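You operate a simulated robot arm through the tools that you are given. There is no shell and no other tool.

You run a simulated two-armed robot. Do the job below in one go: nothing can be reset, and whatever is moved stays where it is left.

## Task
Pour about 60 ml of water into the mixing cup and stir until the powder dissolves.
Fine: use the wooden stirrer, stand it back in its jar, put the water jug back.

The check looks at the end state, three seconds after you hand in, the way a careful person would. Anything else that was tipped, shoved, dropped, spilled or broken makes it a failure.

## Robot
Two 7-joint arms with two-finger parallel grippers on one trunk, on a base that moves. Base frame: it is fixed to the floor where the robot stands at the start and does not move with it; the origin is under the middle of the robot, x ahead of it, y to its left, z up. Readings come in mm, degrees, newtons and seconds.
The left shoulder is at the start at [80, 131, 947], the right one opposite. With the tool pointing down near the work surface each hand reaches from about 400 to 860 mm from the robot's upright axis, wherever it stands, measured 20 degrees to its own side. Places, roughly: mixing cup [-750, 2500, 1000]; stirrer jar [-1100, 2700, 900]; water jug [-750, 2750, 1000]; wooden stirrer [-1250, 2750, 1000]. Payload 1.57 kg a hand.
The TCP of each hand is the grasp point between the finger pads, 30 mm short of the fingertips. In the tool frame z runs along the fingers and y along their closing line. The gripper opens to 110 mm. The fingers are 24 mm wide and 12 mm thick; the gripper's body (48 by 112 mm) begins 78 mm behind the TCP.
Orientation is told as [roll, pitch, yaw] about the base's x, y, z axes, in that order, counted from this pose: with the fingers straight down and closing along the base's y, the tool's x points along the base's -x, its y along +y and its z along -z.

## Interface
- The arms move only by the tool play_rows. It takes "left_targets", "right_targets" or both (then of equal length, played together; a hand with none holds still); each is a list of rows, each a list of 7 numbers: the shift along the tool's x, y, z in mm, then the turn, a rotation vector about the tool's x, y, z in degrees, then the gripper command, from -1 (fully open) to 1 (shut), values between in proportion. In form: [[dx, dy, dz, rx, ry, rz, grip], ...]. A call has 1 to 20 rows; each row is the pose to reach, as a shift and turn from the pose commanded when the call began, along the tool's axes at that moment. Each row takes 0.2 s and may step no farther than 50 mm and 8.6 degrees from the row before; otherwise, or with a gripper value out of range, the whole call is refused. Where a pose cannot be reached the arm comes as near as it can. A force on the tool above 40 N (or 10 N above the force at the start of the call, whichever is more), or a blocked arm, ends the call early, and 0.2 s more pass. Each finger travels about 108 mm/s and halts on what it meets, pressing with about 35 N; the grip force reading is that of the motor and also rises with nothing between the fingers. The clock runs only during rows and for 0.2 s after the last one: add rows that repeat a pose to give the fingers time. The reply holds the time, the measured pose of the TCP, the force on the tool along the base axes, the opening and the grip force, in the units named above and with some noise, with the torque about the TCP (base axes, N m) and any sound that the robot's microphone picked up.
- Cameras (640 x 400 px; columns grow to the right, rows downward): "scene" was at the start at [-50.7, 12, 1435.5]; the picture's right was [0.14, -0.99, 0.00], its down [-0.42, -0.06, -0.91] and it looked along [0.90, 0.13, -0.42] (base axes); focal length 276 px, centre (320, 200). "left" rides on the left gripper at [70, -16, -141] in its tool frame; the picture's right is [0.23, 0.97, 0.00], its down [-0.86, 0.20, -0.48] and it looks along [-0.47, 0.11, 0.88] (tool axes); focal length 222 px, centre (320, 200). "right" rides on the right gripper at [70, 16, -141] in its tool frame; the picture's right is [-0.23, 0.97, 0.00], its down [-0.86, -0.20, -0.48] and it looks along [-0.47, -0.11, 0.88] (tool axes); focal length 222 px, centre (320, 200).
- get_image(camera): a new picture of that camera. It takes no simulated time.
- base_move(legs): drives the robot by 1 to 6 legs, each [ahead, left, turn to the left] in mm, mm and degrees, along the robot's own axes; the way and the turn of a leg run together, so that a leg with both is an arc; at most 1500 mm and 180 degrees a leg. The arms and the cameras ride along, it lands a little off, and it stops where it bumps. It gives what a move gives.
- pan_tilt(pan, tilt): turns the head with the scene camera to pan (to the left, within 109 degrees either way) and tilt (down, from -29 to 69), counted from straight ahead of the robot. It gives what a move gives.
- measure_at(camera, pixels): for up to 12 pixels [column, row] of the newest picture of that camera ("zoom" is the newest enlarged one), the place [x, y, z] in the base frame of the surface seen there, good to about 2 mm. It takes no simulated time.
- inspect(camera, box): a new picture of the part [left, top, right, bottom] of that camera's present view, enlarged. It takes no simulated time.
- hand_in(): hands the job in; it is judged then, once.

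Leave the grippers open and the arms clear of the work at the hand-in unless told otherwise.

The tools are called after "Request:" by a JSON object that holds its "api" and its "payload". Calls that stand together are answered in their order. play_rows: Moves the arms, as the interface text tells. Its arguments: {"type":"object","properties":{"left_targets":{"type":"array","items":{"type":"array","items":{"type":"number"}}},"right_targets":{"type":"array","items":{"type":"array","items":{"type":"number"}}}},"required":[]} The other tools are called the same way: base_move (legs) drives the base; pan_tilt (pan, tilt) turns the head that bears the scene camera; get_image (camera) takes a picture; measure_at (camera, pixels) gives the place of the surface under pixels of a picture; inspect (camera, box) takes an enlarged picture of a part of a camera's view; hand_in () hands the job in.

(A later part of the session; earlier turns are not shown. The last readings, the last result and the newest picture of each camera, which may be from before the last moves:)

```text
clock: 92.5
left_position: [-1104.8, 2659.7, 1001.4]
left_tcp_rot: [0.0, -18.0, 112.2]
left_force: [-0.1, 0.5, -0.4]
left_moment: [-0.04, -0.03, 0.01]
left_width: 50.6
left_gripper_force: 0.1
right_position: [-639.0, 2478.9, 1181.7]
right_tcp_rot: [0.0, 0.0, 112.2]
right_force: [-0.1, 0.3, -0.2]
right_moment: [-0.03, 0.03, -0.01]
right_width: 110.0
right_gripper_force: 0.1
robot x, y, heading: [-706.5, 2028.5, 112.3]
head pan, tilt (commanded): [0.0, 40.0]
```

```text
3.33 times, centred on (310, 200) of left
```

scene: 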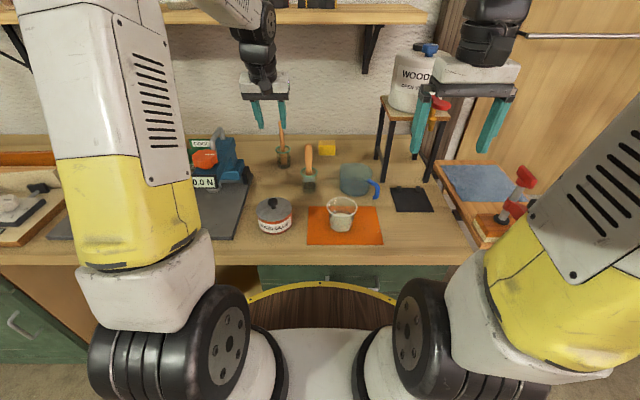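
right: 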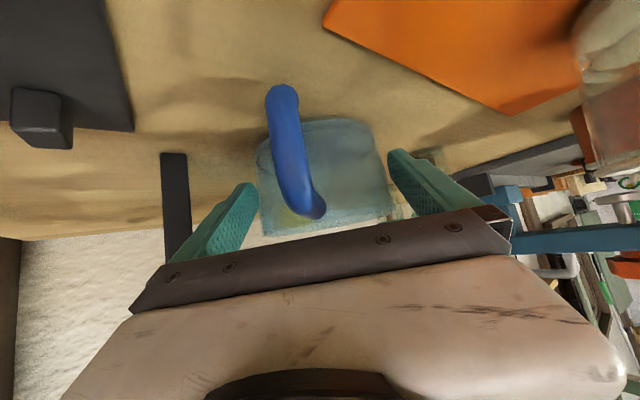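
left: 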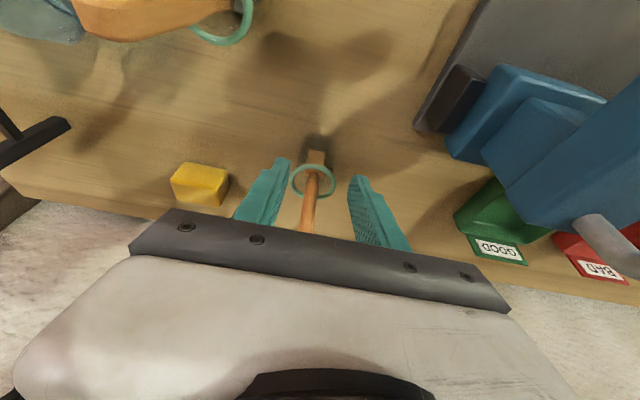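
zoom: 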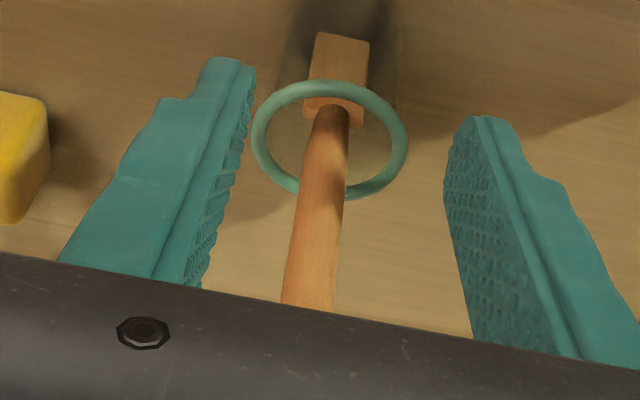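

The stirrer stays between the fingers. I'll measure its nearest surface in this view for the sideways offset.

Request:
{"api": "measure_at", "payload": {"camera": "zoom", "pixels": [[310, 290], [312, 270], [316, 250], [320, 220], [322, 200], [325, 170], [290, 280], [335, 280], [256, 140], [405, 140], [330, 195], [330, 85]]}}

Request:
{"api": "inspect", "payload": {"camera": "scene", "box": [260, 105, 320, 175]}}

```text
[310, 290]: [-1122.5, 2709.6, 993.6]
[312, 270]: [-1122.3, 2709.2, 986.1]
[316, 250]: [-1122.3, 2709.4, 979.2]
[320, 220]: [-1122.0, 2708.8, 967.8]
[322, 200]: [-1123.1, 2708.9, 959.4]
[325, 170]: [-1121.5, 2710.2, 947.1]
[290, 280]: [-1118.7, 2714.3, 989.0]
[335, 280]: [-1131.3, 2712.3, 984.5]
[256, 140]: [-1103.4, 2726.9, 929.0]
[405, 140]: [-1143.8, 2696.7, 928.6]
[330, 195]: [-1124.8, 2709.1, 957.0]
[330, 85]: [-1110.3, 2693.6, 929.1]
```

```text
5.71 times, centred on (290, 140) of scene
```

zoom: 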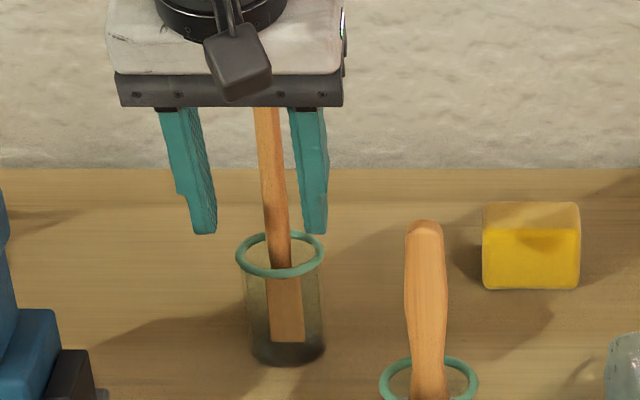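

The handle axis is at about [-1124.7, 2714.5], which is 58 mm ahead and 2 mm to the right of my TCP. I'll move in and check before closing.

Request:
{"api": "play_rows", "payload": {"left_targets": [[-18.4, -1, 6, 0, 0, 0, 0.09], [-36.8, -2.3, 11.9, 0, 0, 0, 0.09], [-55.2, -2.3, 17.9, 0, 0, 0, 0.09], [-55.2, -2.3, 17.9, 0, 0, 0, 0.09]]}}

Request:
{"api": "inspect", "payload": {"camera": "left", "box": [250, 120, 370, 260]}}

Request:
{"api": "inspect", "payload": {"camera": "scene", "box": [260, 100, 320, 175]}}

```text
clock: 93.5
left_position: [-1121.6, 2714.4, 999.9]
left_tcp_rot: [0.0, -18.0, 112.1]
left_force: [0.3, 0.2, -0.5]
left_moment: [0.01, 0.0, 0.0]
left_width: 50.0
left_gripper_force: 0.0
right_position: [-640.5, 2479.4, 1182.2]
right_tcp_rot: [-0.1, 0.0, 112.2]
right_force: [-0.9, -0.1, -0.9]
right_moment: [0.0, -0.02, 0.02]
right_width: 110.2
right_gripper_force: 0.0
robot x, y, heading: [-708.9, 2031.5, 112.2]
head pan, tilt (commanded): [0.0, 40.0]
```

```text
2.86 times, centred on (310, 190) of left
```

zoom: 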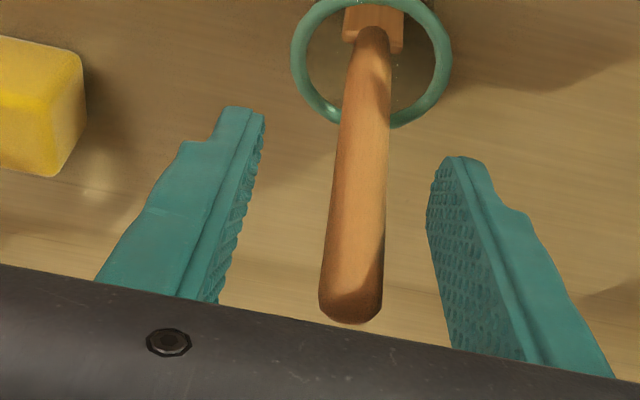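

```text
5.33 times, centred on (290, 138) of scene
```

zoom: 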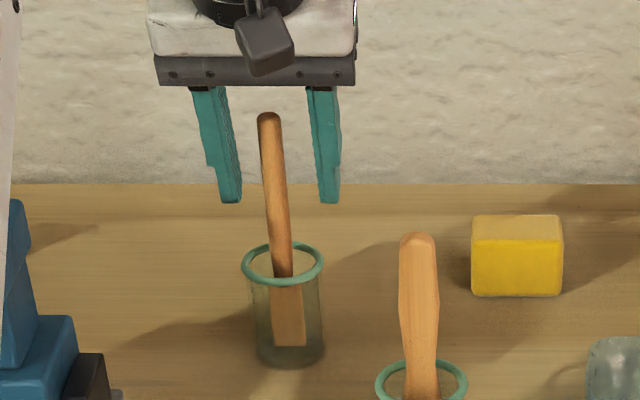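

In the left zoom the handle sits slightly right of the midpoint between the pads. I'll measure its edges again to fine-tune.

Request:
{"api": "measure_at", "payload": {"camera": "left", "pixels": [[324, 207], [318, 207], [330, 207], [322, 215], [326, 195], [328, 180], [321, 222], [332, 195], [320, 195]]}}

Request:
{"api": "inspect", "payload": {"camera": "left", "box": [280, 150, 380, 250]}}

Request:
{"api": "measure_at", "payload": {"camera": "zoom", "pixels": [[205, 150], [200, 200], [190, 250], [420, 200], [430, 260], [440, 300], [300, 220], [290, 260], [310, 180], [265, 250], [325, 250], [295, 240]]}}

```text
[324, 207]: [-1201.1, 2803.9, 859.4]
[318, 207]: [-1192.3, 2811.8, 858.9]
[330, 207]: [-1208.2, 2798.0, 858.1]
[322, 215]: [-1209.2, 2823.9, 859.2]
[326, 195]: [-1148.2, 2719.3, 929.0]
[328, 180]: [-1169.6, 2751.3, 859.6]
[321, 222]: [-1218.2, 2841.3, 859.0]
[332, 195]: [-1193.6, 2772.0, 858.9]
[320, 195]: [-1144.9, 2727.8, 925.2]
```

```text
4.00 times, centred on (330, 200) of left
```

zoom: 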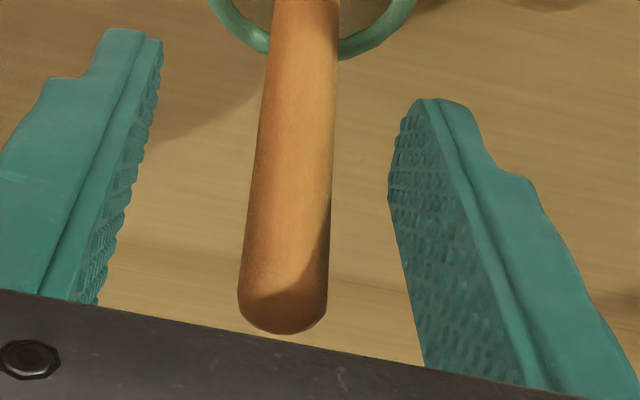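

```text
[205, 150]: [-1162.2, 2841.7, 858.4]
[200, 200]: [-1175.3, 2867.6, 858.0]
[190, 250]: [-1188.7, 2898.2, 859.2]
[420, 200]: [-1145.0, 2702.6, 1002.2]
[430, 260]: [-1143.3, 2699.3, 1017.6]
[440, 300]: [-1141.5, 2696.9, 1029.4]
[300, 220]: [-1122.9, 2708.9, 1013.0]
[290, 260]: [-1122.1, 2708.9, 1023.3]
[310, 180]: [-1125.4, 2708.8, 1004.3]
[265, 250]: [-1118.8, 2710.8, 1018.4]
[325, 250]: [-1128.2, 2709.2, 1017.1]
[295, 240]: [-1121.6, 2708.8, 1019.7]
```

The handle axis is 3 mm to the left of my TCP. I'll correct by 3 mm and close gently onto the handle.

Request:
{"api": "play_rows", "payload": {"left_targets": [[-1.4, 3, 0.5, 0, 0, 0, 0.09], [-1.4, 3, 0.5, 0, 0, 0, 0.35], [-1.4, 3, 0.5, 0, 0, 0, 0.55], [-1.4, 3, 0.5, 0, 0, 0, 0.65], [-1.4, 3, 0.5, 0, 0, 0, 0.72], [-1.4, 3, 0.5, 0, 0, 0, 0.8], [-1.4, 3, 0.5, 0, 0, 0, 0.9], [-1.4, 3, 0.5, 0, 0, 0, 1], [-1.4, 3, 0.5, 0, 0, 0, 1]]}}

Request:
{"api": "inspect", "payload": {"camera": "scene", "box": [260, 100, 320, 175]}}

Request:
{"api": "inspect", "payload": {"camera": "left", "box": [270, 120, 370, 250]}}

```text
clock: 95.5
left_position: [-1125.7, 2714.3, 1002.9]
left_tcp_rot: [0.1, -17.9, 112.2]
left_force: [-0.7, 0.0, -0.6]
left_moment: [-0.03, -0.01, -0.04]
left_width: 12.5
left_gripper_force: 30.0
right_position: [-639.7, 2478.9, 1181.4]
right_tcp_rot: [0.0, 0.0, 112.2]
right_force: [-0.6, 0.2, 0.5]
right_moment: [-0.01, 0.02, 0.03]
right_width: 110.1
right_gripper_force: 0.1
robot x, y, heading: [-708.4, 2028.1, 112.2]
head pan, tilt (commanded): [0.0, 40.0]
```

```text
5.33 times, centred on (290, 138) of scene
```

zoom: 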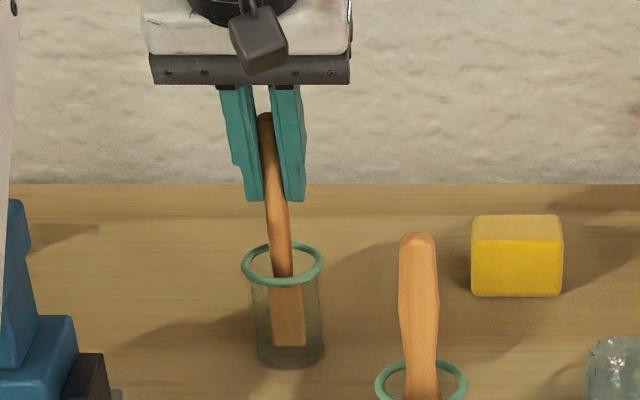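

```text
3.08 times, centred on (320, 185) of left
```

zoom: 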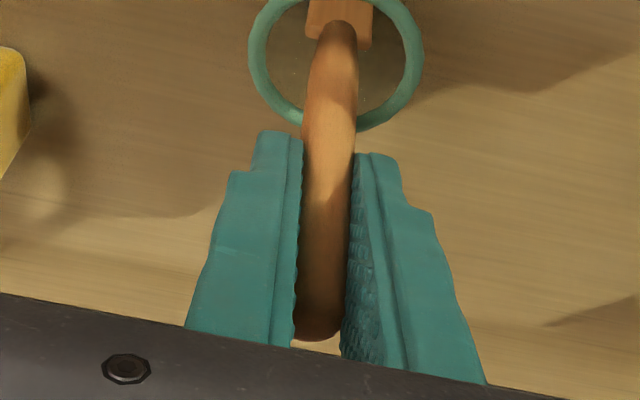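

The stirrer is held (12.5 mm, 30 N) and did not shift. I'll lift it straight up 85 mm, out of the jar.

Request:
{"api": "play_rows", "payload": {"left_targets": [[-3.1, 0, -9.5, 0, 0, 0, 1], [-6.2, 0, -19, 0, 0, 0, 1], [-10.8, 0, -33.3, 0, 0, 0, 1], [-15.5, 0, -47.6, 0, 0, 0, 1], [-20.1, 0, -61.8, 0, 0, 0, 1], [-26.3, 0, -80.8, 0, 0, 0, 1], [-26.3, 0, -80.8, 0, 0, 0, 1]]}}

Request:
{"api": "inspect", "payload": {"camera": "scene", "box": [250, 70, 330, 175]}}

```text
clock: 97.0
left_position: [-1126.2, 2716.0, 1087.3]
left_tcp_rot: [0.0, -18.0, 112.2]
left_force: [-0.2, 0.0, 0.0]
left_moment: [0.02, -0.05, -0.01]
left_width: 12.7
left_gripper_force: 30.0
right_position: [-639.5, 2478.1, 1182.6]
right_tcp_rot: [-0.1, 0.0, 112.2]
right_force: [-0.1, -1.1, 0.2]
right_moment: [-0.03, -0.01, -0.01]
right_width: 110.1
right_gripper_force: 0.0
robot x, y, heading: [-708.3, 2029.3, 112.2]
head pan, tilt (commanded): [0.0, 40.0]
```

```text
3.81 times, centred on (290, 122) of scene
```

zoom: 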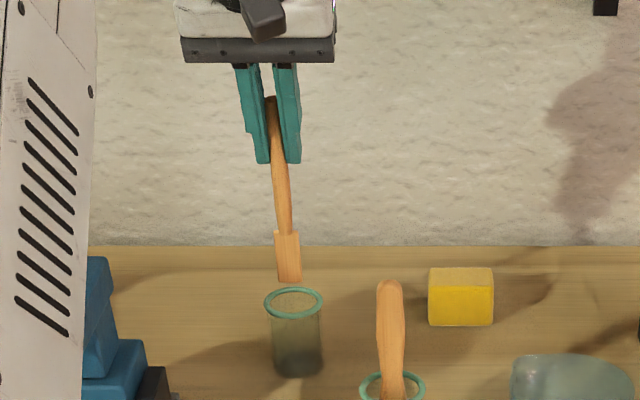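

The stirrer is out; its paddle end at zoom (289,278) is just above the jar rim. I'll measure the paddle and the jar for later.

Request:
{"api": "measure_at", "payload": {"camera": "zoom", "pixels": [[289, 278], [287, 265], [286, 250], [285, 238], [278, 278], [300, 278], [281, 210], [272, 105], [266, 302], [321, 302], [293, 318], [294, 290]]}}

Request:
{"api": "inspect", "payload": {"camera": "left", "box": [270, 80, 370, 230]}}

```text
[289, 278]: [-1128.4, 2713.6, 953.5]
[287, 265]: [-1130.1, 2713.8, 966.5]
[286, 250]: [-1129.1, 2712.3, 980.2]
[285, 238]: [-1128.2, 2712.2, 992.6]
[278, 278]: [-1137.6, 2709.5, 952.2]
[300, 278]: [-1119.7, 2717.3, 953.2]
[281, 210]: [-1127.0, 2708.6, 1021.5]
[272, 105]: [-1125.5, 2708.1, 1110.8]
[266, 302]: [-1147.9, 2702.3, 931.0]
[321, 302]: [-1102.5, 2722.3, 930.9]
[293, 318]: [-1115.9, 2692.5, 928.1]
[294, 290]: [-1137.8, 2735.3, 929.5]
```

```text
2.67 times, centred on (320, 155) of left
```

zoom: 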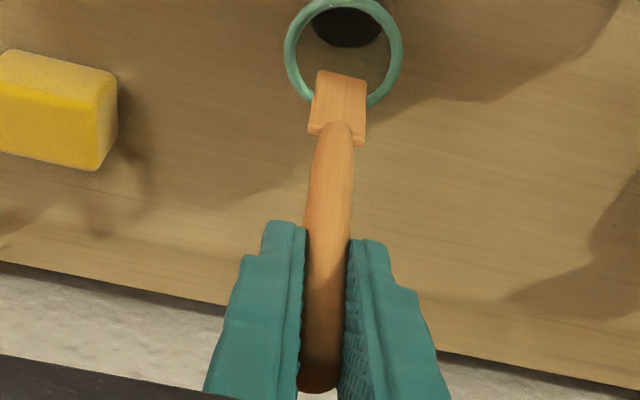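

The paddle is 20 mm wide, faces forward, and its end is 136 mm below my TCP; the jar centre is [-1126, 2713]. I'll carry the stirrer back from the jar and around the brush to above the cup, keeping its end at z 974.

Request:
{"api": "play_rows", "payload": {"left_targets": [[29.3, 0.2, -14.4, 0, 0, 0, 1], [58.6, 0.4, -28.7, 0, 0, 0, 1], [88, 0.7, -43.1, 0, 0, 0, 1], [117.3, 0.9, -57.4, 0, 0, 0, 1], [146.6, 1.1, -71.8, 0, 0, 0, 1], [166.2, -25.8, -78.2, 0, 0, 0, 1], [185.8, -52.6, -84.5, 0, 0, 0, 1], [205.4, -79.5, -90.9, 0, 0, 0, 1], [225, -106.3, -97.3, 0, 0, 0, 1], [244.6, -133.2, -103.7, 0, 0, 0, 1], [264.2, -160.1, -110, 0, 0, 0, 1], [283.8, -186.9, -116.4, 0, 0, 0, 1], [283.8, -186.9, -116.4, 0, 0, 0, 1]]}}

Request:
{"api": "get_image", "payload": {"camera": "scene"}}

Request:
{"api": "get_image", "payload": {"camera": "left"}}

```text
clock: 99.8
left_position: [-836.3, 2501.2, 1111.5]
left_tcp_rot: [0.0, -18.0, 112.2]
left_force: [-0.8, 0.4, -0.6]
left_moment: [0.0, 0.0, -0.04]
left_width: 12.4
left_gripper_force: 29.7
right_position: [-640.3, 2478.4, 1181.1]
right_tcp_rot: [0.0, 0.0, 112.2]
right_force: [-0.4, -1.0, -0.6]
right_moment: [0.03, 0.03, 0.01]
right_width: 110.4
right_gripper_force: 0.1
robot x, y, heading: [-709.6, 2027.9, 112.1]
head pan, tilt (commanded): [0.0, 40.0]
```

```text
taken
```

scene: 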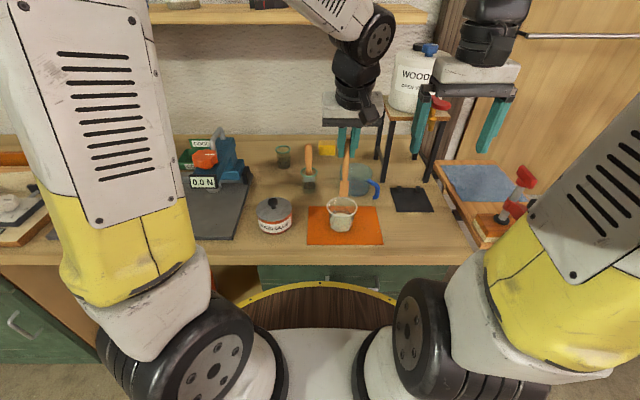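

```text
taken
```

left: 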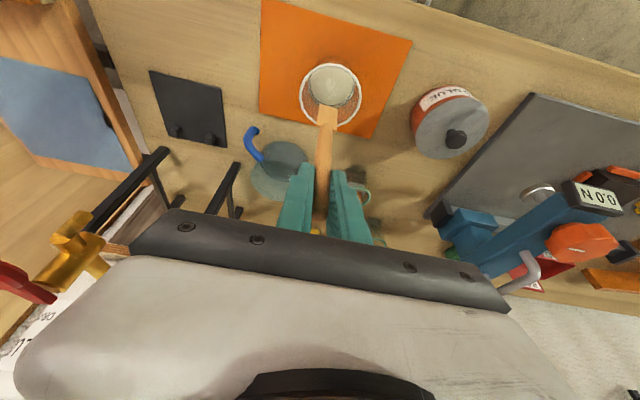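

The stirrer is above the cup, fully within reach. I'll zoom in to check where its paddle end is relative to the cup rim.

Request:
{"api": "inspect", "payload": {"camera": "left", "box": [270, 40, 400, 170]}}

Request:
{"api": "measure_at", "payload": {"camera": "zoom", "pixels": [[295, 215], [305, 215], [320, 215], [310, 235], [310, 255], [215, 180], [425, 190], [325, 95], [370, 230], [330, 130], [300, 130], [350, 150]]}}

Request:
{"api": "inspect", "payload": {"camera": "scene", "box": [310, 140, 380, 240]}}

Request:
{"api": "measure_at", "payload": {"camera": "zoom", "pixels": [[320, 215], [308, 215], [332, 215], [322, 190], [325, 150], [330, 90], [266, 240], [382, 240], [322, 270], [324, 225], [300, 290], [340, 290]]}}

```text
3.08 times, centred on (335, 105) of left
```

zoom: 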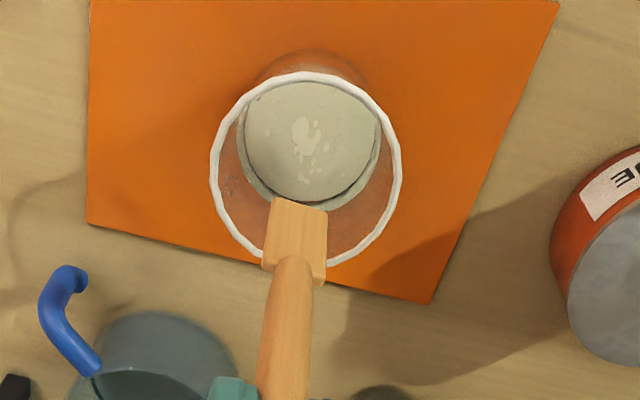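

```text
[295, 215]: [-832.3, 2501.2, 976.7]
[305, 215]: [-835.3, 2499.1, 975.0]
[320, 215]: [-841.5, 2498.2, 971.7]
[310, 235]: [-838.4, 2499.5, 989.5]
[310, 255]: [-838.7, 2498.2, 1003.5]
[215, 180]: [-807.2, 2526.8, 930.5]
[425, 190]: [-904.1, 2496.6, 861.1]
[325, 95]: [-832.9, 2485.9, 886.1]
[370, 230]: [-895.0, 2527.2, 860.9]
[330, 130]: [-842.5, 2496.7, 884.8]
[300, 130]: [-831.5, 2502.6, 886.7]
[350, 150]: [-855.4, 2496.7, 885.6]
```

```text
4.00 times, centred on (345, 190) of scene
```

zoom: 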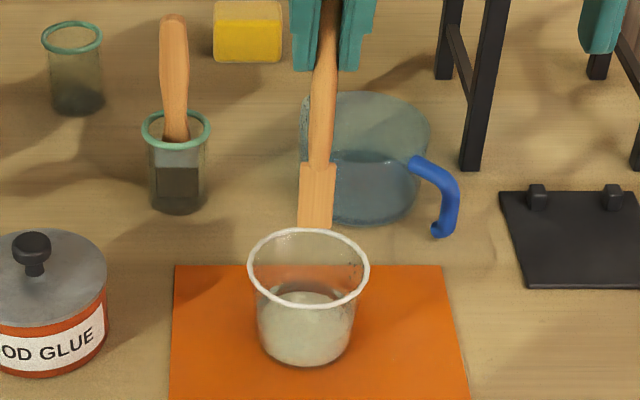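

```text
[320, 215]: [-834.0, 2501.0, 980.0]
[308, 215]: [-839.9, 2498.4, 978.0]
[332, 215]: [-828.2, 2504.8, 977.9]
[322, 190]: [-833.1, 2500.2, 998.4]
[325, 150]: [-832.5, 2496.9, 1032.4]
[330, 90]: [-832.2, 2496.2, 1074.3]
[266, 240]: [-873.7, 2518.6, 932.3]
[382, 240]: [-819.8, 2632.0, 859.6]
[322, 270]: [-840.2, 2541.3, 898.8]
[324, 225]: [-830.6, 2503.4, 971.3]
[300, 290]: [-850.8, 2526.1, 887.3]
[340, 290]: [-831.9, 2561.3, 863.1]
```

The paddle end is centred over the cup within 2 mm. I'll lower it 94 mm into the water, slowly, staying above the cup's bottom.

Request:
{"api": "play_rows", "payload": {"left_targets": [[3.5, 1.5, 14.8, 0, 0, 0, 1], [7.6, 1.5, 28, 0, 0, 0, 1], [11.7, 1.5, 41, 0, 0, 0, 1], [15.7, 1.5, 54, 0, 0, 0, 1], [19.8, 1.5, 66.5, 0, 0, 0, 1], [23.2, 1.5, 77, 0, 0, 0, 1], [25.5, 1.5, 84, 0, 0, 0, 1], [27.4, 1.5, 89.9, 0, 0, 0, 1], [27.4, 1.5, 89.9, 0, 0, 0, 1]]}}

Request:
{"api": "inspect", "payload": {"camera": "scene", "box": [310, 150, 380, 240]}}

Request:
{"api": "inspect", "payload": {"camera": "left", "box": [250, 40, 400, 190]}}

```text
clock: 101.8
left_position: [-839.3, 2504.2, 1017.1]
left_tcp_rot: [0.1, -18.0, 112.2]
left_force: [0.1, -0.4, 0.1]
left_moment: [0.03, 0.0, -0.02]
left_width: 13.4
left_gripper_force: 30.2
right_position: [-639.4, 2478.4, 1181.3]
right_tcp_rot: [0.0, 0.1, 112.3]
right_force: [-0.1, 0.6, -0.1]
right_moment: [0.02, -0.02, 0.01]
right_width: 110.1
right_gripper_force: 0.1
robot x, y, heading: [-708.1, 2028.6, 112.1]
head pan, tilt (commanded): [0.0, 40.0]
```

```text
4.44 times, centred on (345, 195) of scene
```

zoom: 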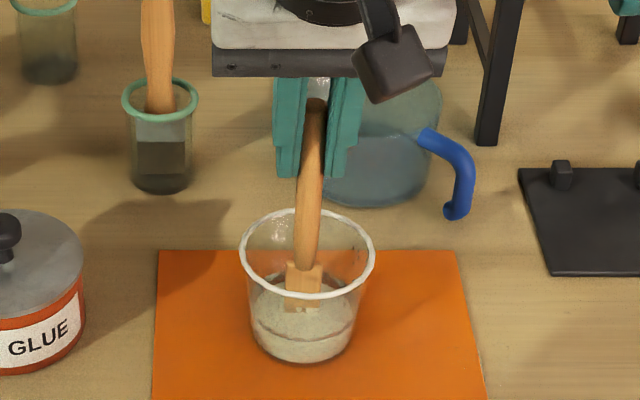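

```text
2.67 times, centred on (325, 115) of left
```

zoom: 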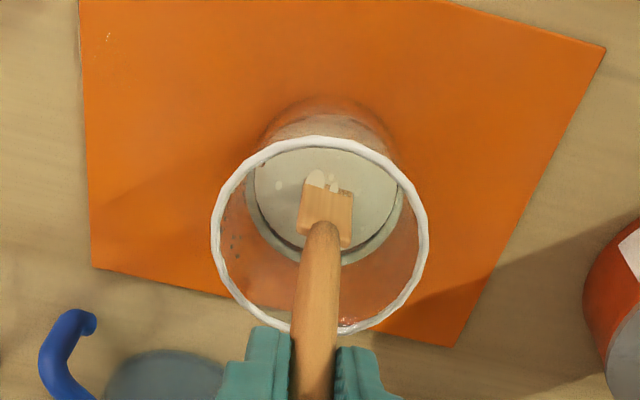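

The paddle is in the water and centred. I'll lower 7 mm more, watching the force for touching the bottom.

Request:
{"api": "play_rows", "payload": {"left_targets": [[0.6, 0, 1.9, 0, 0, 0, 1], [1.2, 0, 3.8, 0, 0, 0, 1], [1.7, 0, 5.2, 0, 0, 0, 1], [2.2, 0, 6.7, 0, 0, 0, 1], [2.2, 0, 6.7, 0, 0, 0, 1]]}}

Request:
{"api": "inspect", "payload": {"camera": "scene", "box": [320, 190, 364, 236]}}

```text
clock: 103.0
left_position: [-838.4, 2503.3, 1010.3]
left_tcp_rot: [0.0, -18.2, 112.2]
left_force: [-1.9, -1.2, 24.5]
left_moment: [-0.25, 0.3, 0.01]
left_width: 13.6
left_gripper_force: 30.4
right_position: [-638.9, 2477.6, 1181.9]
right_tcp_rot: [0.0, 0.0, 112.3]
right_force: [-0.1, -0.6, -0.9]
right_moment: [0.02, 0.0, -0.03]
right_width: 109.9
right_gripper_force: 0.1
robot x, y, heading: [-705.1, 2029.3, 112.0]
head pan, tilt (commanded): [0.0, 40.0]
```

```text
8.70 times, centred on (342, 213) of scene
```

zoom: 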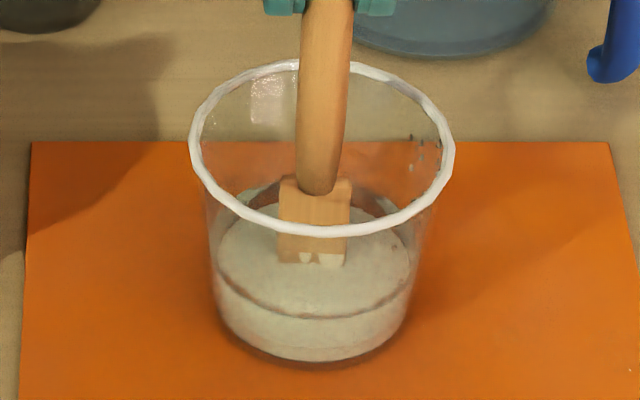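

The force rose to 24 N, so the paddle has met the bottom (or packed powder). I'll raise it 5 mm right away and read again.

Request:
{"api": "play_rows", "payload": {"left_targets": [[-0.6, 0, -1.9, 0, 0, 0, 1], [-1.5, 0, -4.8, 0, 0, 0, 1], [-1.5, 0, -4.8, 0, 0, 0, 1]]}}

Request:
{"api": "inspect", "payload": {"camera": "left", "box": [250, 40, 400, 240]}}

Request:
{"api": "inspect", "payload": {"camera": "scene", "box": [310, 150, 380, 240]}}

```text
clock: 103.8
left_position: [-838.7, 2503.6, 1013.0]
left_tcp_rot: [0.2, -17.8, 112.2]
left_force: [0.2, -1.0, 0.1]
left_moment: [-0.04, 0.04, -0.04]
left_width: 13.6
left_gripper_force: 31.1
right_position: [-638.7, 2478.9, 1181.2]
right_tcp_rot: [-0.1, 0.0, 112.2]
right_force: [0.4, 1.1, -0.3]
right_moment: [0.04, -0.02, -0.02]
right_width: 109.9
right_gripper_force: 0.0
robot x, y, heading: [-708.1, 2025.6, 112.1]
head pan, tilt (commanded): [0.0, 40.0]
```

```text
2.00 times, centred on (325, 140) of left
```

zoom: 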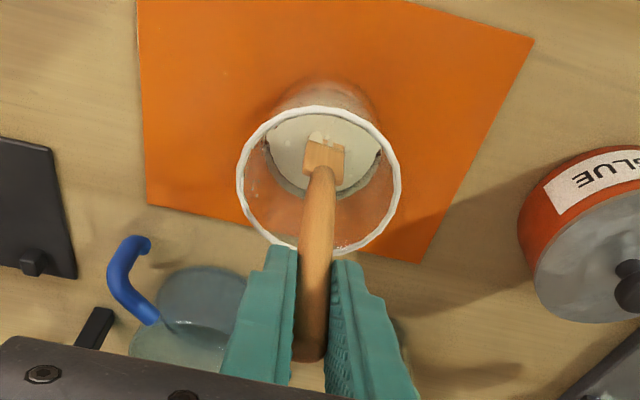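

```text
4.44 times, centred on (345, 195) of scene
```

zoom: 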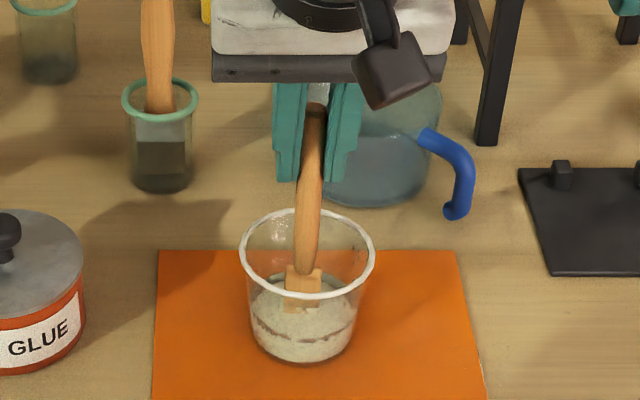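

The force is back to zero and the cup hasn't moved. I'll measure the stirrer's top to see if it slipped in the grip.

Request:
{"api": "measure_at", "payload": {"camera": "zoom", "pixels": [[316, 108], [315, 120], [313, 150], [310, 200], [307, 240], [303, 268], [302, 285], [302, 300], [245, 262], [372, 262], [308, 300], [306, 214]]}}

Request:
{"api": "inspect", "payload": {"camera": "scene", "box": [322, 195, 362, 233]}}

```text
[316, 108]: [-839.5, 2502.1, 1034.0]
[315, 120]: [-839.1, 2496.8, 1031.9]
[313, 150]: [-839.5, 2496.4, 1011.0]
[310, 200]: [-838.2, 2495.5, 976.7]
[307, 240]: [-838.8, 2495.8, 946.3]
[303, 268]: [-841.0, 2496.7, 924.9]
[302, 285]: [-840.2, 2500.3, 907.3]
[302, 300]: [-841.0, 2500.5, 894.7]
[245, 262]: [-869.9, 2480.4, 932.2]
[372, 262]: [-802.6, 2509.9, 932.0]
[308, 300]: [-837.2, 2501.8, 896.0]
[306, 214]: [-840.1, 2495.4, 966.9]
```

```text
10.53 times, centred on (342, 214) of scene
```

zoom: 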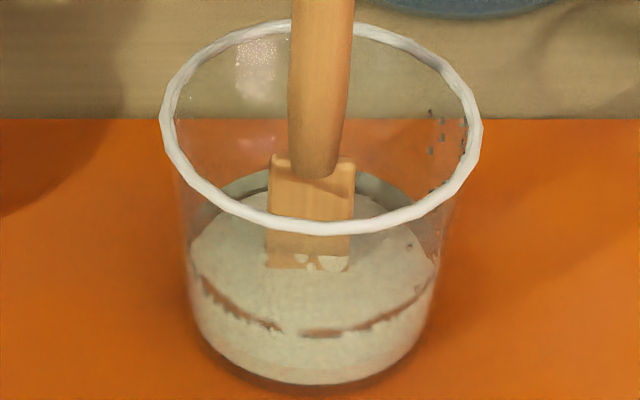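

There's no slip: the stirrer's proportions to my TCP are unchanged. The powder forms a firm layer up to about z 876 with the water above it, so I'll stir just above that and work down as it dissolves. I'll begin with gentle circles of about 10 mm, centred on the cup.

Request:
{"api": "play_rows", "payload": {"left_targets": [[-5.5, -3, 0.7, 0, 0, 0, 1], [-10.8, -3, 2.4, 0, 0, 0, 1], [-7.7, 3.4, 1.5, 0, 0, 0, 1], [-0.3, 6, -0.9, 0, 0, 0, 1], [7.1, 3.4, -3.4, 0, 0, 0, 1], [10.2, -3, -4.3, 0, 0, 0, 1], [7.1, -9.4, -3.4, 0, 0, 0, 1], [-0.3, -12, -0.9, 0, 0, 0, 1], [-7.7, -9.4, 1.5, 0, 0, 0, 1], [-10.8, -3, 2.4, 0, 0, 0, 1], [-7.7, 3.4, 1.5, 0, 0, 0, 1], [-0.3, 6, -0.9, 0, 0, 0, 1], [7.1, 3.4, -3.4, 0, 0, 0, 1], [10.2, -3, -4.3, 0, 0, 0, 1], [7.1, -9.4, -3.4, 0, 0, 0, 1], [-0.3, -12, -0.9, 0, 0, 0, 1], [-7.7, -9.4, 1.5, 0, 0, 0, 1], [-10.8, -3, 2.4, 0, 0, 0, 1], [-0.3, -3, -0.9, 0, 0, 0, 1]]}}

Request:
{"api": "inspect", "payload": {"camera": "scene", "box": [322, 195, 362, 233]}}

Request:
{"api": "inspect", "payload": {"camera": "left", "box": [260, 50, 390, 180]}}

```text
clock: 107.8
left_position: [-838.2, 2504.0, 1014.9]
left_tcp_rot: [0.0, -18.0, 112.2]
left_force: [0.7, 0.4, 0.3]
left_moment: [-0.01, 0.03, 0.03]
left_width: 13.6
left_gripper_force: 30.4
right_position: [-639.5, 2479.0, 1182.1]
right_tcp_rot: [-0.1, 0.0, 112.2]
right_force: [0.6, 0.3, 0.6]
right_moment: [-0.03, -0.01, 0.0]
right_width: 110.2
right_gripper_force: 0.1
robot x, y, heading: [-708.8, 2028.6, 112.3]
head pan, tilt (commanded): [0.0, 40.0]
```

```text
10.53 times, centred on (342, 214) of scene
```

zoom: 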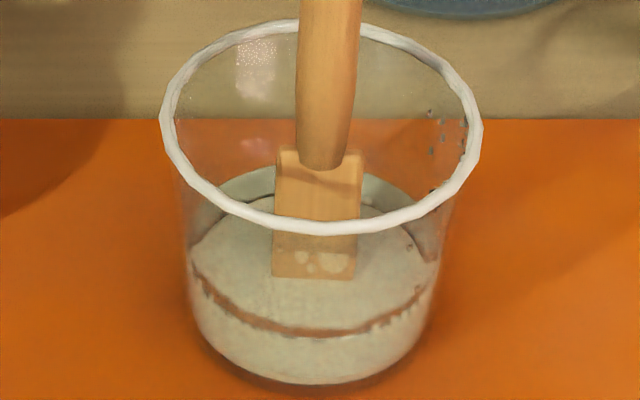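

```text
3.08 times, centred on (325, 115) of left
```

zoom: 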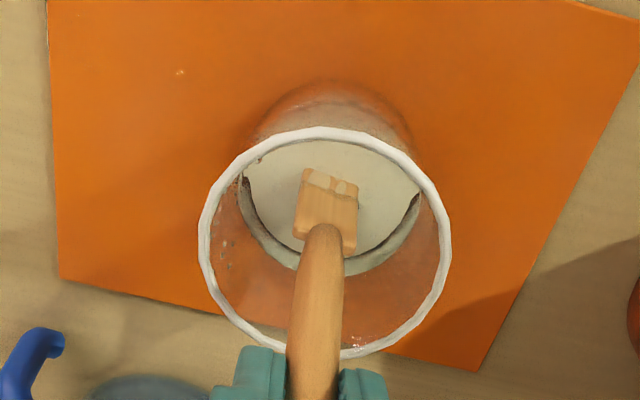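

The powder is only slightly disturbed so far. I'll stir wider and faster (16 × 13 mm, three turns), 1 mm lower.

Request:
{"api": "play_rows", "payload": {"left_targets": [[-7.3, 0, 3.4, 0, 0, 0, 1], [-14.9, 0, 5.9, 0, 0, 0, 1], [-7.3, 11.3, 3.4, 0, 0, 0, 1], [7.9, 11.3, -1.5, 0, 0, 0, 1], [15.5, 0, -4, 0, 0, 0, 1], [7.9, -11.3, -1.5, 0, 0, 0, 1], [-7.3, -11.3, 3.4, 0, 0, 0, 1], [-14.9, 0, 5.9, 0, 0, 0, 1], [-7.3, 11.3, 3.4, 0, 0, 0, 1], [7.9, 11.3, -1.5, 0, 0, 0, 1], [15.5, 0, -4, 0, 0, 0, 1], [7.9, -11.3, -1.5, 0, 0, 0, 1], [-7.3, -11.3, 3.4, 0, 0, 0, 1], [-14.9, 0, 5.9, 0, 0, 0, 1], [-7.3, 11.3, 3.4, 0, 0, 0, 1], [7.9, 11.3, -1.5, 0, 0, 0, 1], [15.5, 0, -4, 0, 0, 0, 1], [7.9, -11.3, -1.5, 0, 0, 0, 1], [-7.3, -11.3, 3.4, 0, 0, 0, 1], [-0.3, 0, 1, 0, 0, 0, 1]]}}

Request:
{"api": "inspect", "payload": {"camera": "scene", "box": [322, 195, 362, 233]}}

Request:
{"api": "inspect", "payload": {"camera": "left", "box": [260, 50, 390, 180]}}

```text
clock: 112.0
left_position: [-835.8, 2506.0, 1013.7]
left_tcp_rot: [0.0, -18.0, 112.3]
left_force: [-0.2, 0.8, 0.4]
left_moment: [-0.02, 0.0, -0.03]
left_width: 13.6
left_gripper_force: 30.7
right_position: [-639.3, 2479.0, 1181.7]
right_tcp_rot: [0.0, 0.0, 112.2]
right_force: [-0.7, -0.3, 0.2]
right_moment: [0.0, -0.01, 0.01]
right_width: 109.9
right_gripper_force: 0.0
robot x, y, heading: [-705.4, 2028.7, 112.3]
head pan, tilt (commanded): [0.0, 40.0]
```

```text
10.53 times, centred on (342, 214) of scene
```

zoom: 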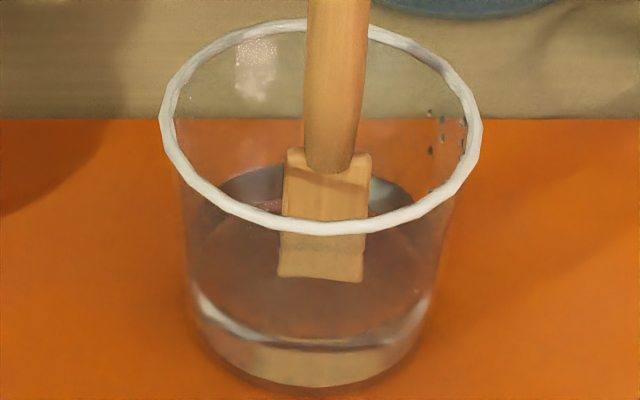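

```text
3.08 times, centred on (325, 115) of left
```

zoom: 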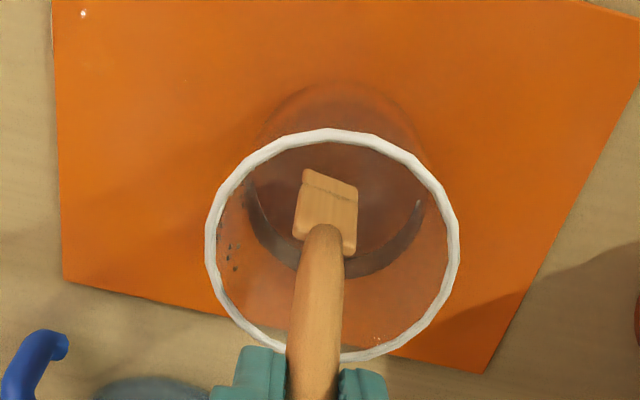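

The powder has vanished and the liquid looks clear right to the bottom. I'll give it two more turns for certainty and look again.

Request:
{"api": "play_rows", "payload": {"left_targets": [[-7.3, 0, 2.4, 0, 0, 0, 1], [-13, 0, 4.2, 0, 0, 0, 1], [-6.5, 10, 2.1, 0, 0, 0, 1], [6.5, 10, -2.1, 0, 0, 0, 1], [13, 0, -4.2, 0, 0, 0, 1], [6.5, -10, -2.1, 0, 0, 0, 1], [-6.5, -10, 2.1, 0, 0, 0, 1], [-13, 0, 4.2, 0, 0, 0, 1], [-6.5, 10, 2.1, 0, 0, 0, 1], [6.5, 10, -2.1, 0, 0, 0, 1], [13, 0, -4.2, 0, 0, 0, 1], [6.5, -10, -2.1, 0, 0, 0, 1], [-6.5, -10, 2.1, 0, 0, 0, 1], [0, 0, 0, 0, 0, 0, 1], [0, 0, 0, 0, 0, 0, 1]]}}

Request:
{"api": "inspect", "payload": {"camera": "scene", "box": [322, 195, 362, 233]}}

Request:
{"api": "inspect", "payload": {"camera": "left", "box": [260, 50, 390, 180]}}

```text
clock: 115.2
left_position: [-837.7, 2505.5, 1013.6]
left_tcp_rot: [0.0, -18.1, 112.2]
left_force: [-0.4, 0.2, -0.6]
left_moment: [0.03, 0.01, 0.01]
left_width: 13.2
left_gripper_force: 29.7
right_position: [-637.9, 2478.1, 1182.1]
right_tcp_rot: [0.0, 0.0, 112.3]
right_force: [-0.1, 0.5, -0.6]
right_moment: [0.0, 0.01, 0.0]
right_width: 109.8
right_gripper_force: 0.1
robot x, y, heading: [-706.6, 2029.9, 112.0]
head pan, tilt (commanded): [0.0, 40.0]
```

```text
10.53 times, centred on (342, 214) of scene
```

zoom: 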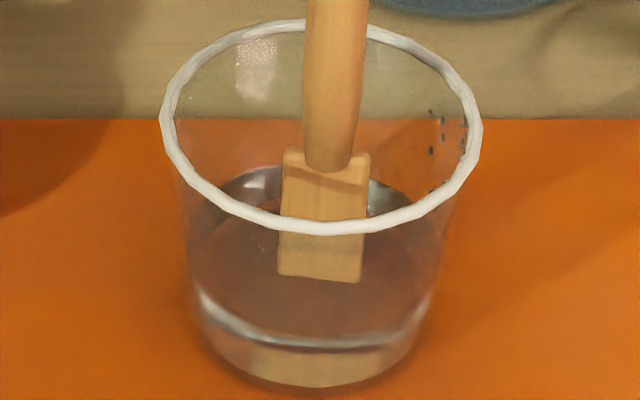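

```text
3.08 times, centred on (325, 115) of left
```

zoom: 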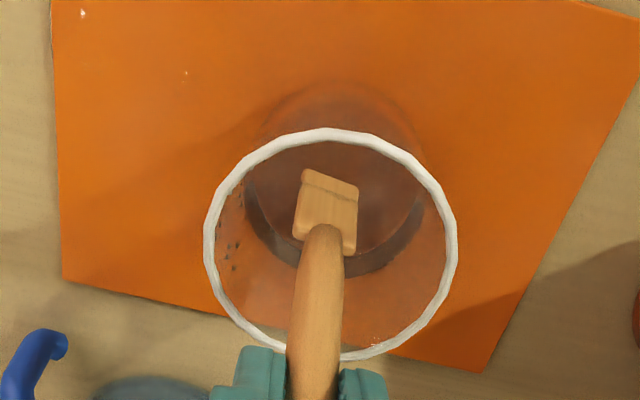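

Fully dissolved. I'll lift the paddle slowly out of the water inside the cup and let it drip there for a couple of seconds.

Request:
{"api": "play_rows", "payload": {"left_targets": [[-1.5, 0, -4.8, 0, 0, 0, 1], [-3.1, 0, -9.5, 0, 0, 0, 1], [-4.6, 0, -14.3, 0, 0, 0, 1], [-6.2, 0, -19, 0, 0, 0, 1], [-8, 0, -24.7, 0, 0, 0, 1], [-8, 0, -24.7, 0, 0, 0, 1], [-8, 0, -24.7, 0, 0, 0, 1], [-8, 0, -24.7, 0, 0, 0, 1], [-8, 0, -24.7, 0, 0, 0, 1], [-8, 0, -24.7, 0, 0, 0, 1], [-11, 0, -33.9, 0, 0, 0, 1], [-13.9, 0, -42.8, 0, 0, 0, 1], [-13.9, 0, -42.8, 0, 0, 0, 1], [-13.9, 0, -42.8, 0, 0, 0, 1], [-13.9, 0, -42.8, 0, 0, 0, 1], [-13.9, 0, -42.8, 0, 0, 0, 1], [-13.9, 0, -42.8, 0, 0, 0, 1]]}}

Request:
{"api": "inspect", "payload": {"camera": "scene", "box": [315, 175, 370, 235]}}

Request:
{"api": "inspect", "payload": {"camera": "left", "box": [260, 50, 390, 180]}}

```text
clock: 118.8
left_position: [-835.5, 2505.9, 1058.5]
left_tcp_rot: [0.0, -18.1, 112.2]
left_force: [0.9, 0.6, -0.4]
left_moment: [-0.02, -0.03, -0.01]
left_width: 13.5
left_gripper_force: 29.7
right_position: [-638.7, 2477.9, 1181.7]
right_tcp_rot: [0.0, 0.0, 112.2]
right_force: [1.0, -0.1, 0.5]
right_moment: [0.02, -0.01, 0.02]
right_width: 110.2
right_gripper_force: 0.0
robot x, y, heading: [-707.3, 2027.8, 112.1]
head pan, tilt (commanded): [0.0, 40.0]
```

```text
6.67 times, centred on (342, 205) of scene
```

zoom: 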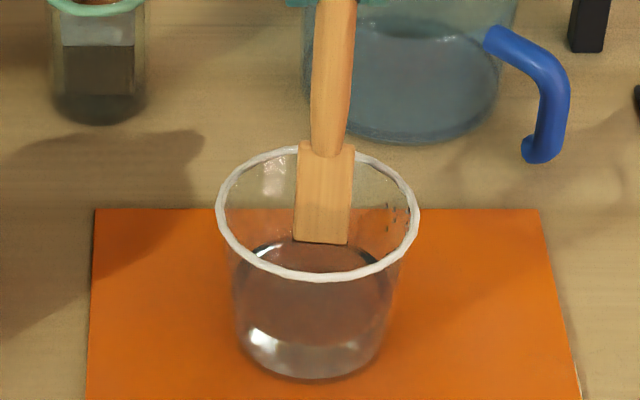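

```text
3.08 times, centred on (325, 115) of left
```

zoom: 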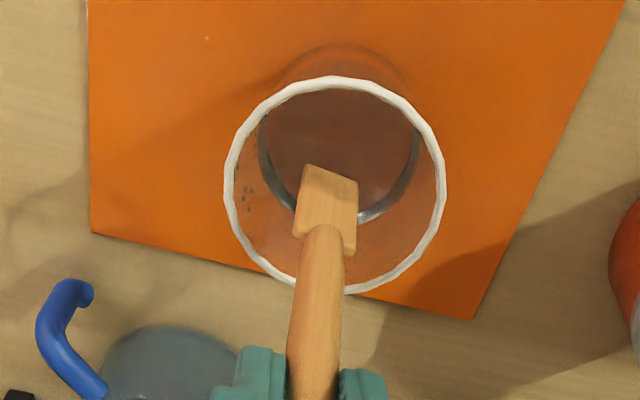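

The paddle shows no drips and the cup's liquid is clear. I'll raise it above the rim and carry it back along the same path to above the stirrer jar.

Request:
{"api": "play_rows", "payload": {"left_targets": [[-8, 0, -24.7, 0, 0, 0, 1], [-15.8, 0, -48.5, 0, 0, 0, 1], [-35.4, 26.9, -42.1, 0, 0, 0, 1], [-55, 53.7, -35.8, 0, 0, 0, 1], [-74.6, 80.6, -29.4, 0, 0, 0, 1], [-94.3, 107.4, -23, 0, 0, 0, 1], [-113.8, 134.3, -16.6, 0, 0, 0, 1], [-133.4, 161.1, -10.3, 0, 0, 0, 1], [-153, 188, -3.9, 0, 0, 0, 1], [-183.4, 188.1, 5.9, 0, 0, 0, 1], [-213.6, 188.2, 15.8, 0, 0, 0, 1], [-243.9, 188.3, 25.6, 0, 0, 0, 1], [-274.2, 188.4, 35.5, 0, 0, 0, 1], [-304.5, 188.4, 45.3, 0, 0, 0, 1], [-304.5, 188.4, 45.3, 0, 0, 0, 1]]}}

Request:
{"api": "inspect", "payload": {"camera": "scene", "box": [250, 70, 330, 175]}}

Request:
{"api": "inspect", "payload": {"camera": "left", "box": [260, 60, 380, 200]}}

```text
clock: 122.0
left_position: [-1125.0, 2716.8, 1110.8]
left_tcp_rot: [0.0, -18.0, 112.1]
left_force: [-0.9, 1.3, 0.2]
left_moment: [-0.01, 0.03, -0.01]
left_width: 13.7
left_gripper_force: 30.3
right_position: [-639.1, 2478.1, 1181.6]
right_tcp_rot: [0.0, 0.0, 112.2]
right_force: [0.4, 0.3, 0.5]
right_moment: [-0.03, 0.03, -0.01]
right_width: 109.9
right_gripper_force: 0.0
robot x, y, heading: [-708.4, 2032.5, 112.4]
head pan, tilt (commanded): [0.0, 40.0]
```

```text
3.81 times, centred on (290, 122) of scene
```

zoom: 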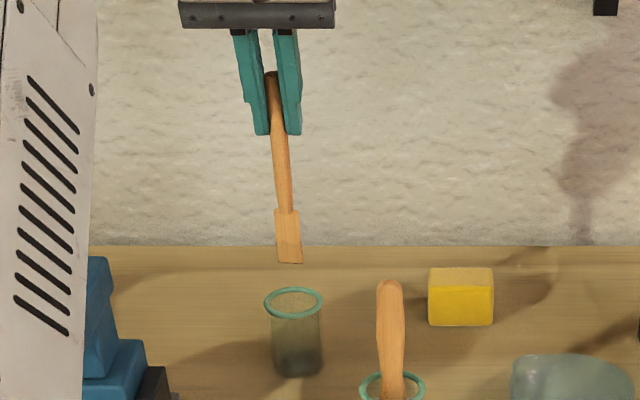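

```text
2.86 times, centred on (320, 130) of left
```

zoom: 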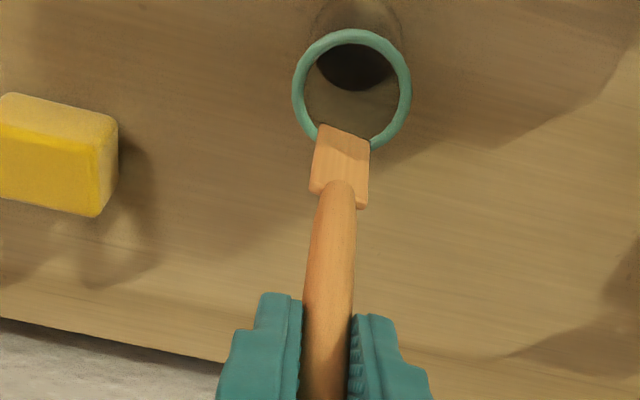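

The stirrer is above the jar. I'll measure the paddle's end and compare it with the jar centre [-1126, 2713].

Request:
{"api": "measure_at", "payload": {"camera": "zoom", "pixels": [[340, 140], [325, 135], [362, 148], [340, 160], [338, 175], [313, 190], [365, 200], [342, 200], [340, 230], [300, 90], [408, 95], [355, 35]]}}

Request:
{"api": "inspect", "payload": {"camera": "scene", "box": [265, 110, 315, 175]}}

Request:
{"api": "measure_at", "payload": {"camera": "zoom", "pixels": [[281, 150], [281, 130], [281, 110], [265, 155], [300, 158], [262, 105], [290, 108], [276, 60], [275, 30], [256, 235], [352, 235], [304, 262]]}}

```text
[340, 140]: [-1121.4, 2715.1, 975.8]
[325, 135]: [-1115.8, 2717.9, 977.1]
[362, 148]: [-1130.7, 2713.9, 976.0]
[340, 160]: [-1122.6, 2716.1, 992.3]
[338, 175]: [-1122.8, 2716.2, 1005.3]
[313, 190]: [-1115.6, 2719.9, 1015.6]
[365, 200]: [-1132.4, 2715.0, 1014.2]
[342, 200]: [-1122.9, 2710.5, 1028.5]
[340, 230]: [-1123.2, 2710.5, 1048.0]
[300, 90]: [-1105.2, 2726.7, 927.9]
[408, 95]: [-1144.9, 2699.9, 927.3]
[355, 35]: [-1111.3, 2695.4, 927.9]
```

```text
6.15 times, centred on (290, 142) of scene
```

zoom: 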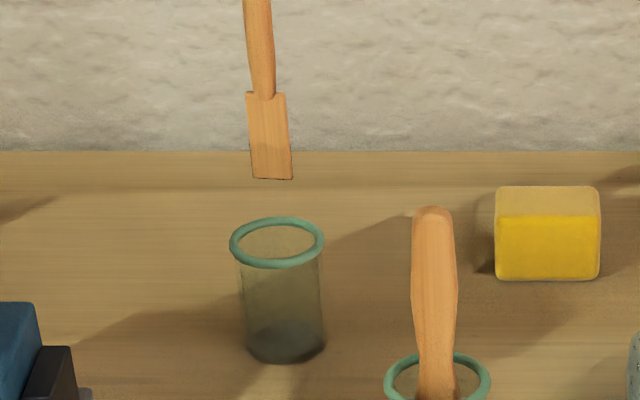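

```text
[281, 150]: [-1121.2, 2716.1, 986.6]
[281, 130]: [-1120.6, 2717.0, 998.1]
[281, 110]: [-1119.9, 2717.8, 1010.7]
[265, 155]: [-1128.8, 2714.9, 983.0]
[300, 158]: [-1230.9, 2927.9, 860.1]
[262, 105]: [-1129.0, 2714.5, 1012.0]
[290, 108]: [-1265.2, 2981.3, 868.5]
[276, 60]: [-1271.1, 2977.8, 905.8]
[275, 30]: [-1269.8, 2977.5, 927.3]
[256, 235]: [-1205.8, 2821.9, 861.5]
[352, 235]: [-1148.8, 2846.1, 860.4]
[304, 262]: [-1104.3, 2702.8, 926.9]
```

The paddle end is about 3 mm forward and 3 mm right of the jar's centre, so I'll correct that and lower the stirrer 98 mm into the jar, stopping 10 mm short of the bottom.

Request:
{"api": "play_rows", "payload": {"left_targets": [[2.9, 3, -0.9, 0, 0, 0, 1], [9.1, 3, 18.1, 0, 0, 0, 1], [15.3, 3, 37.1, 0, 0, 0, 1], [18.4, 3, 46.7, 0, 0, 0, 1], [21.4, 3, 56.2, 0, 0, 0, 1], [24, 3, 63.8, 0, 0, 0, 1], [26.1, 3, 70.4, 0, 0, 0, 1], [30.1, 3, 82.8, 0, 0, 0, 1], [33.2, 3, 92.3, 0, 0, 0, 1], [33.2, 3, 92.3, 0, 0, 0, 1]]}}

Request:
{"api": "inspect", "payload": {"camera": "scene", "box": [265, 100, 315, 175]}}

Request:
{"api": "inspect", "payload": {"camera": "left", "box": [260, 80, 380, 230]}}

```text
clock: 124.2
left_position: [-1127.1, 2711.5, 1012.1]
left_tcp_rot: [0.0, -18.0, 112.2]
left_force: [-1.2, -0.8, 0.4]
left_moment: [0.01, 0.0, 0.05]
left_width: 13.7
left_gripper_force: 30.8
right_position: [-638.5, 2478.9, 1180.9]
right_tcp_rot: [0.1, 0.1, 112.1]
right_force: [0.9, 0.2, 0.2]
right_moment: [-0.01, -0.01, -0.01]
right_width: 110.0
right_gripper_force: 0.1
robot x, y, heading: [-706.6, 2028.6, 112.3]
head pan, tilt (commanded): [0.0, 40.0]
```

```text
5.33 times, centred on (290, 138) of scene
```

zoom: 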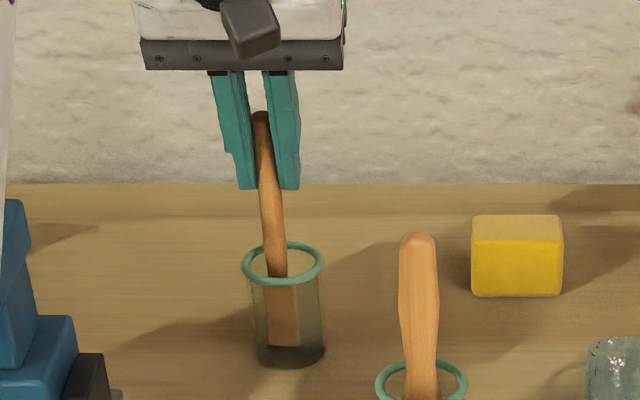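

```text
2.67 times, centred on (320, 155) of left
```

zoom: 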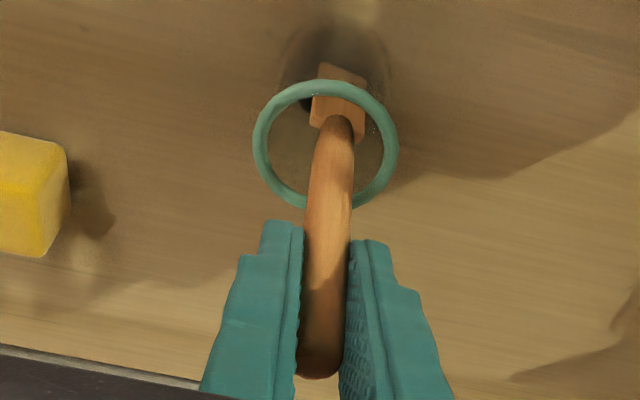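

The stirrer's top and paddle end are already at the same picture rows as at the start, (262,113) and (285,346), because it had slid about 8 mm down in the grip. It must be nearly on the jar's bottom, so I'll lower in small steps and watch the force.

Request:
{"api": "play_rows", "payload": {"left_targets": [[0.15, 0, 0.5, 0, 0, 0, 1], [0.3, 0, 0.95, 0, 0, 0, 1], [0.3, 0, 0.95, 0, 0, 0, 1]]}}

```text
clock: 125.0
left_position: [-1128.8, 2711.2, 1011.0]
left_tcp_rot: [0.1, -18.0, 112.1]
left_force: [0.3, 0.3, -1.5]
left_moment: [-0.03, -0.02, 0.01]
left_width: 13.8
left_gripper_force: 29.8
right_position: [-638.9, 2478.2, 1182.3]
right_tcp_rot: [-0.1, 0.0, 112.2]
right_force: [-0.1, 0.3, -0.1]
right_moment: [-0.02, 0.0, 0.0]
right_width: 110.0
right_gripper_force: 0.1
robot x, y, heading: [-703.1, 2030.2, 112.3]
head pan, tilt (commanded): [0.0, 40.0]
```

No contact yet. Another 1.5 mm down in small steps.

Request:
{"api": "play_rows", "payload": {"left_targets": [[0.15, 0, 0.5, 0, 0, 0, 1], [0.3, 0, 0.95, 0, 0, 0, 1], [0.45, 0, 1.4, 0, 0, 0, 1], [0.45, 0, 1.4, 0, 0, 0, 1]]}}

Request:
{"api": "inspect", "payload": {"camera": "scene", "box": [270, 118, 300, 172]}}

```text
clock: 126.0
left_position: [-1126.6, 2710.8, 1008.9]
left_tcp_rot: [0.0, -18.0, 112.3]
left_force: [-0.8, -0.3, 0.4]
left_moment: [-0.01, 0.03, 0.03]
left_width: 13.6
left_gripper_force: 30.1
right_position: [-640.2, 2478.8, 1181.6]
right_tcp_rot: [0.0, 0.0, 112.1]
right_force: [0.1, 0.1, 0.2]
right_moment: [0.02, 0.02, -0.03]
right_width: 110.0
right_gripper_force: 0.0
robot x, y, heading: [-705.6, 2029.1, 112.1]
head pan, tilt (commanded): [0.0, 40.0]
```

```text
7.41 times, centred on (285, 145) of scene
```

zoom: 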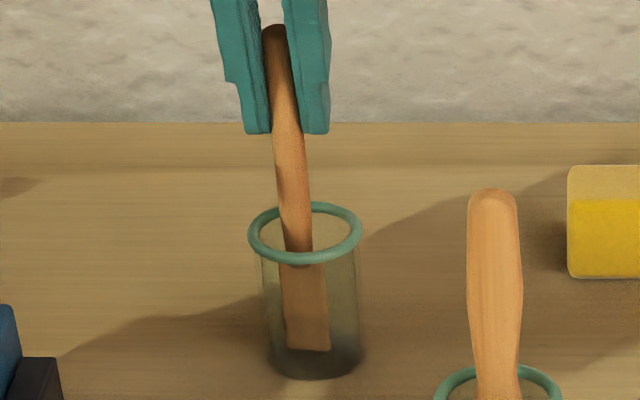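

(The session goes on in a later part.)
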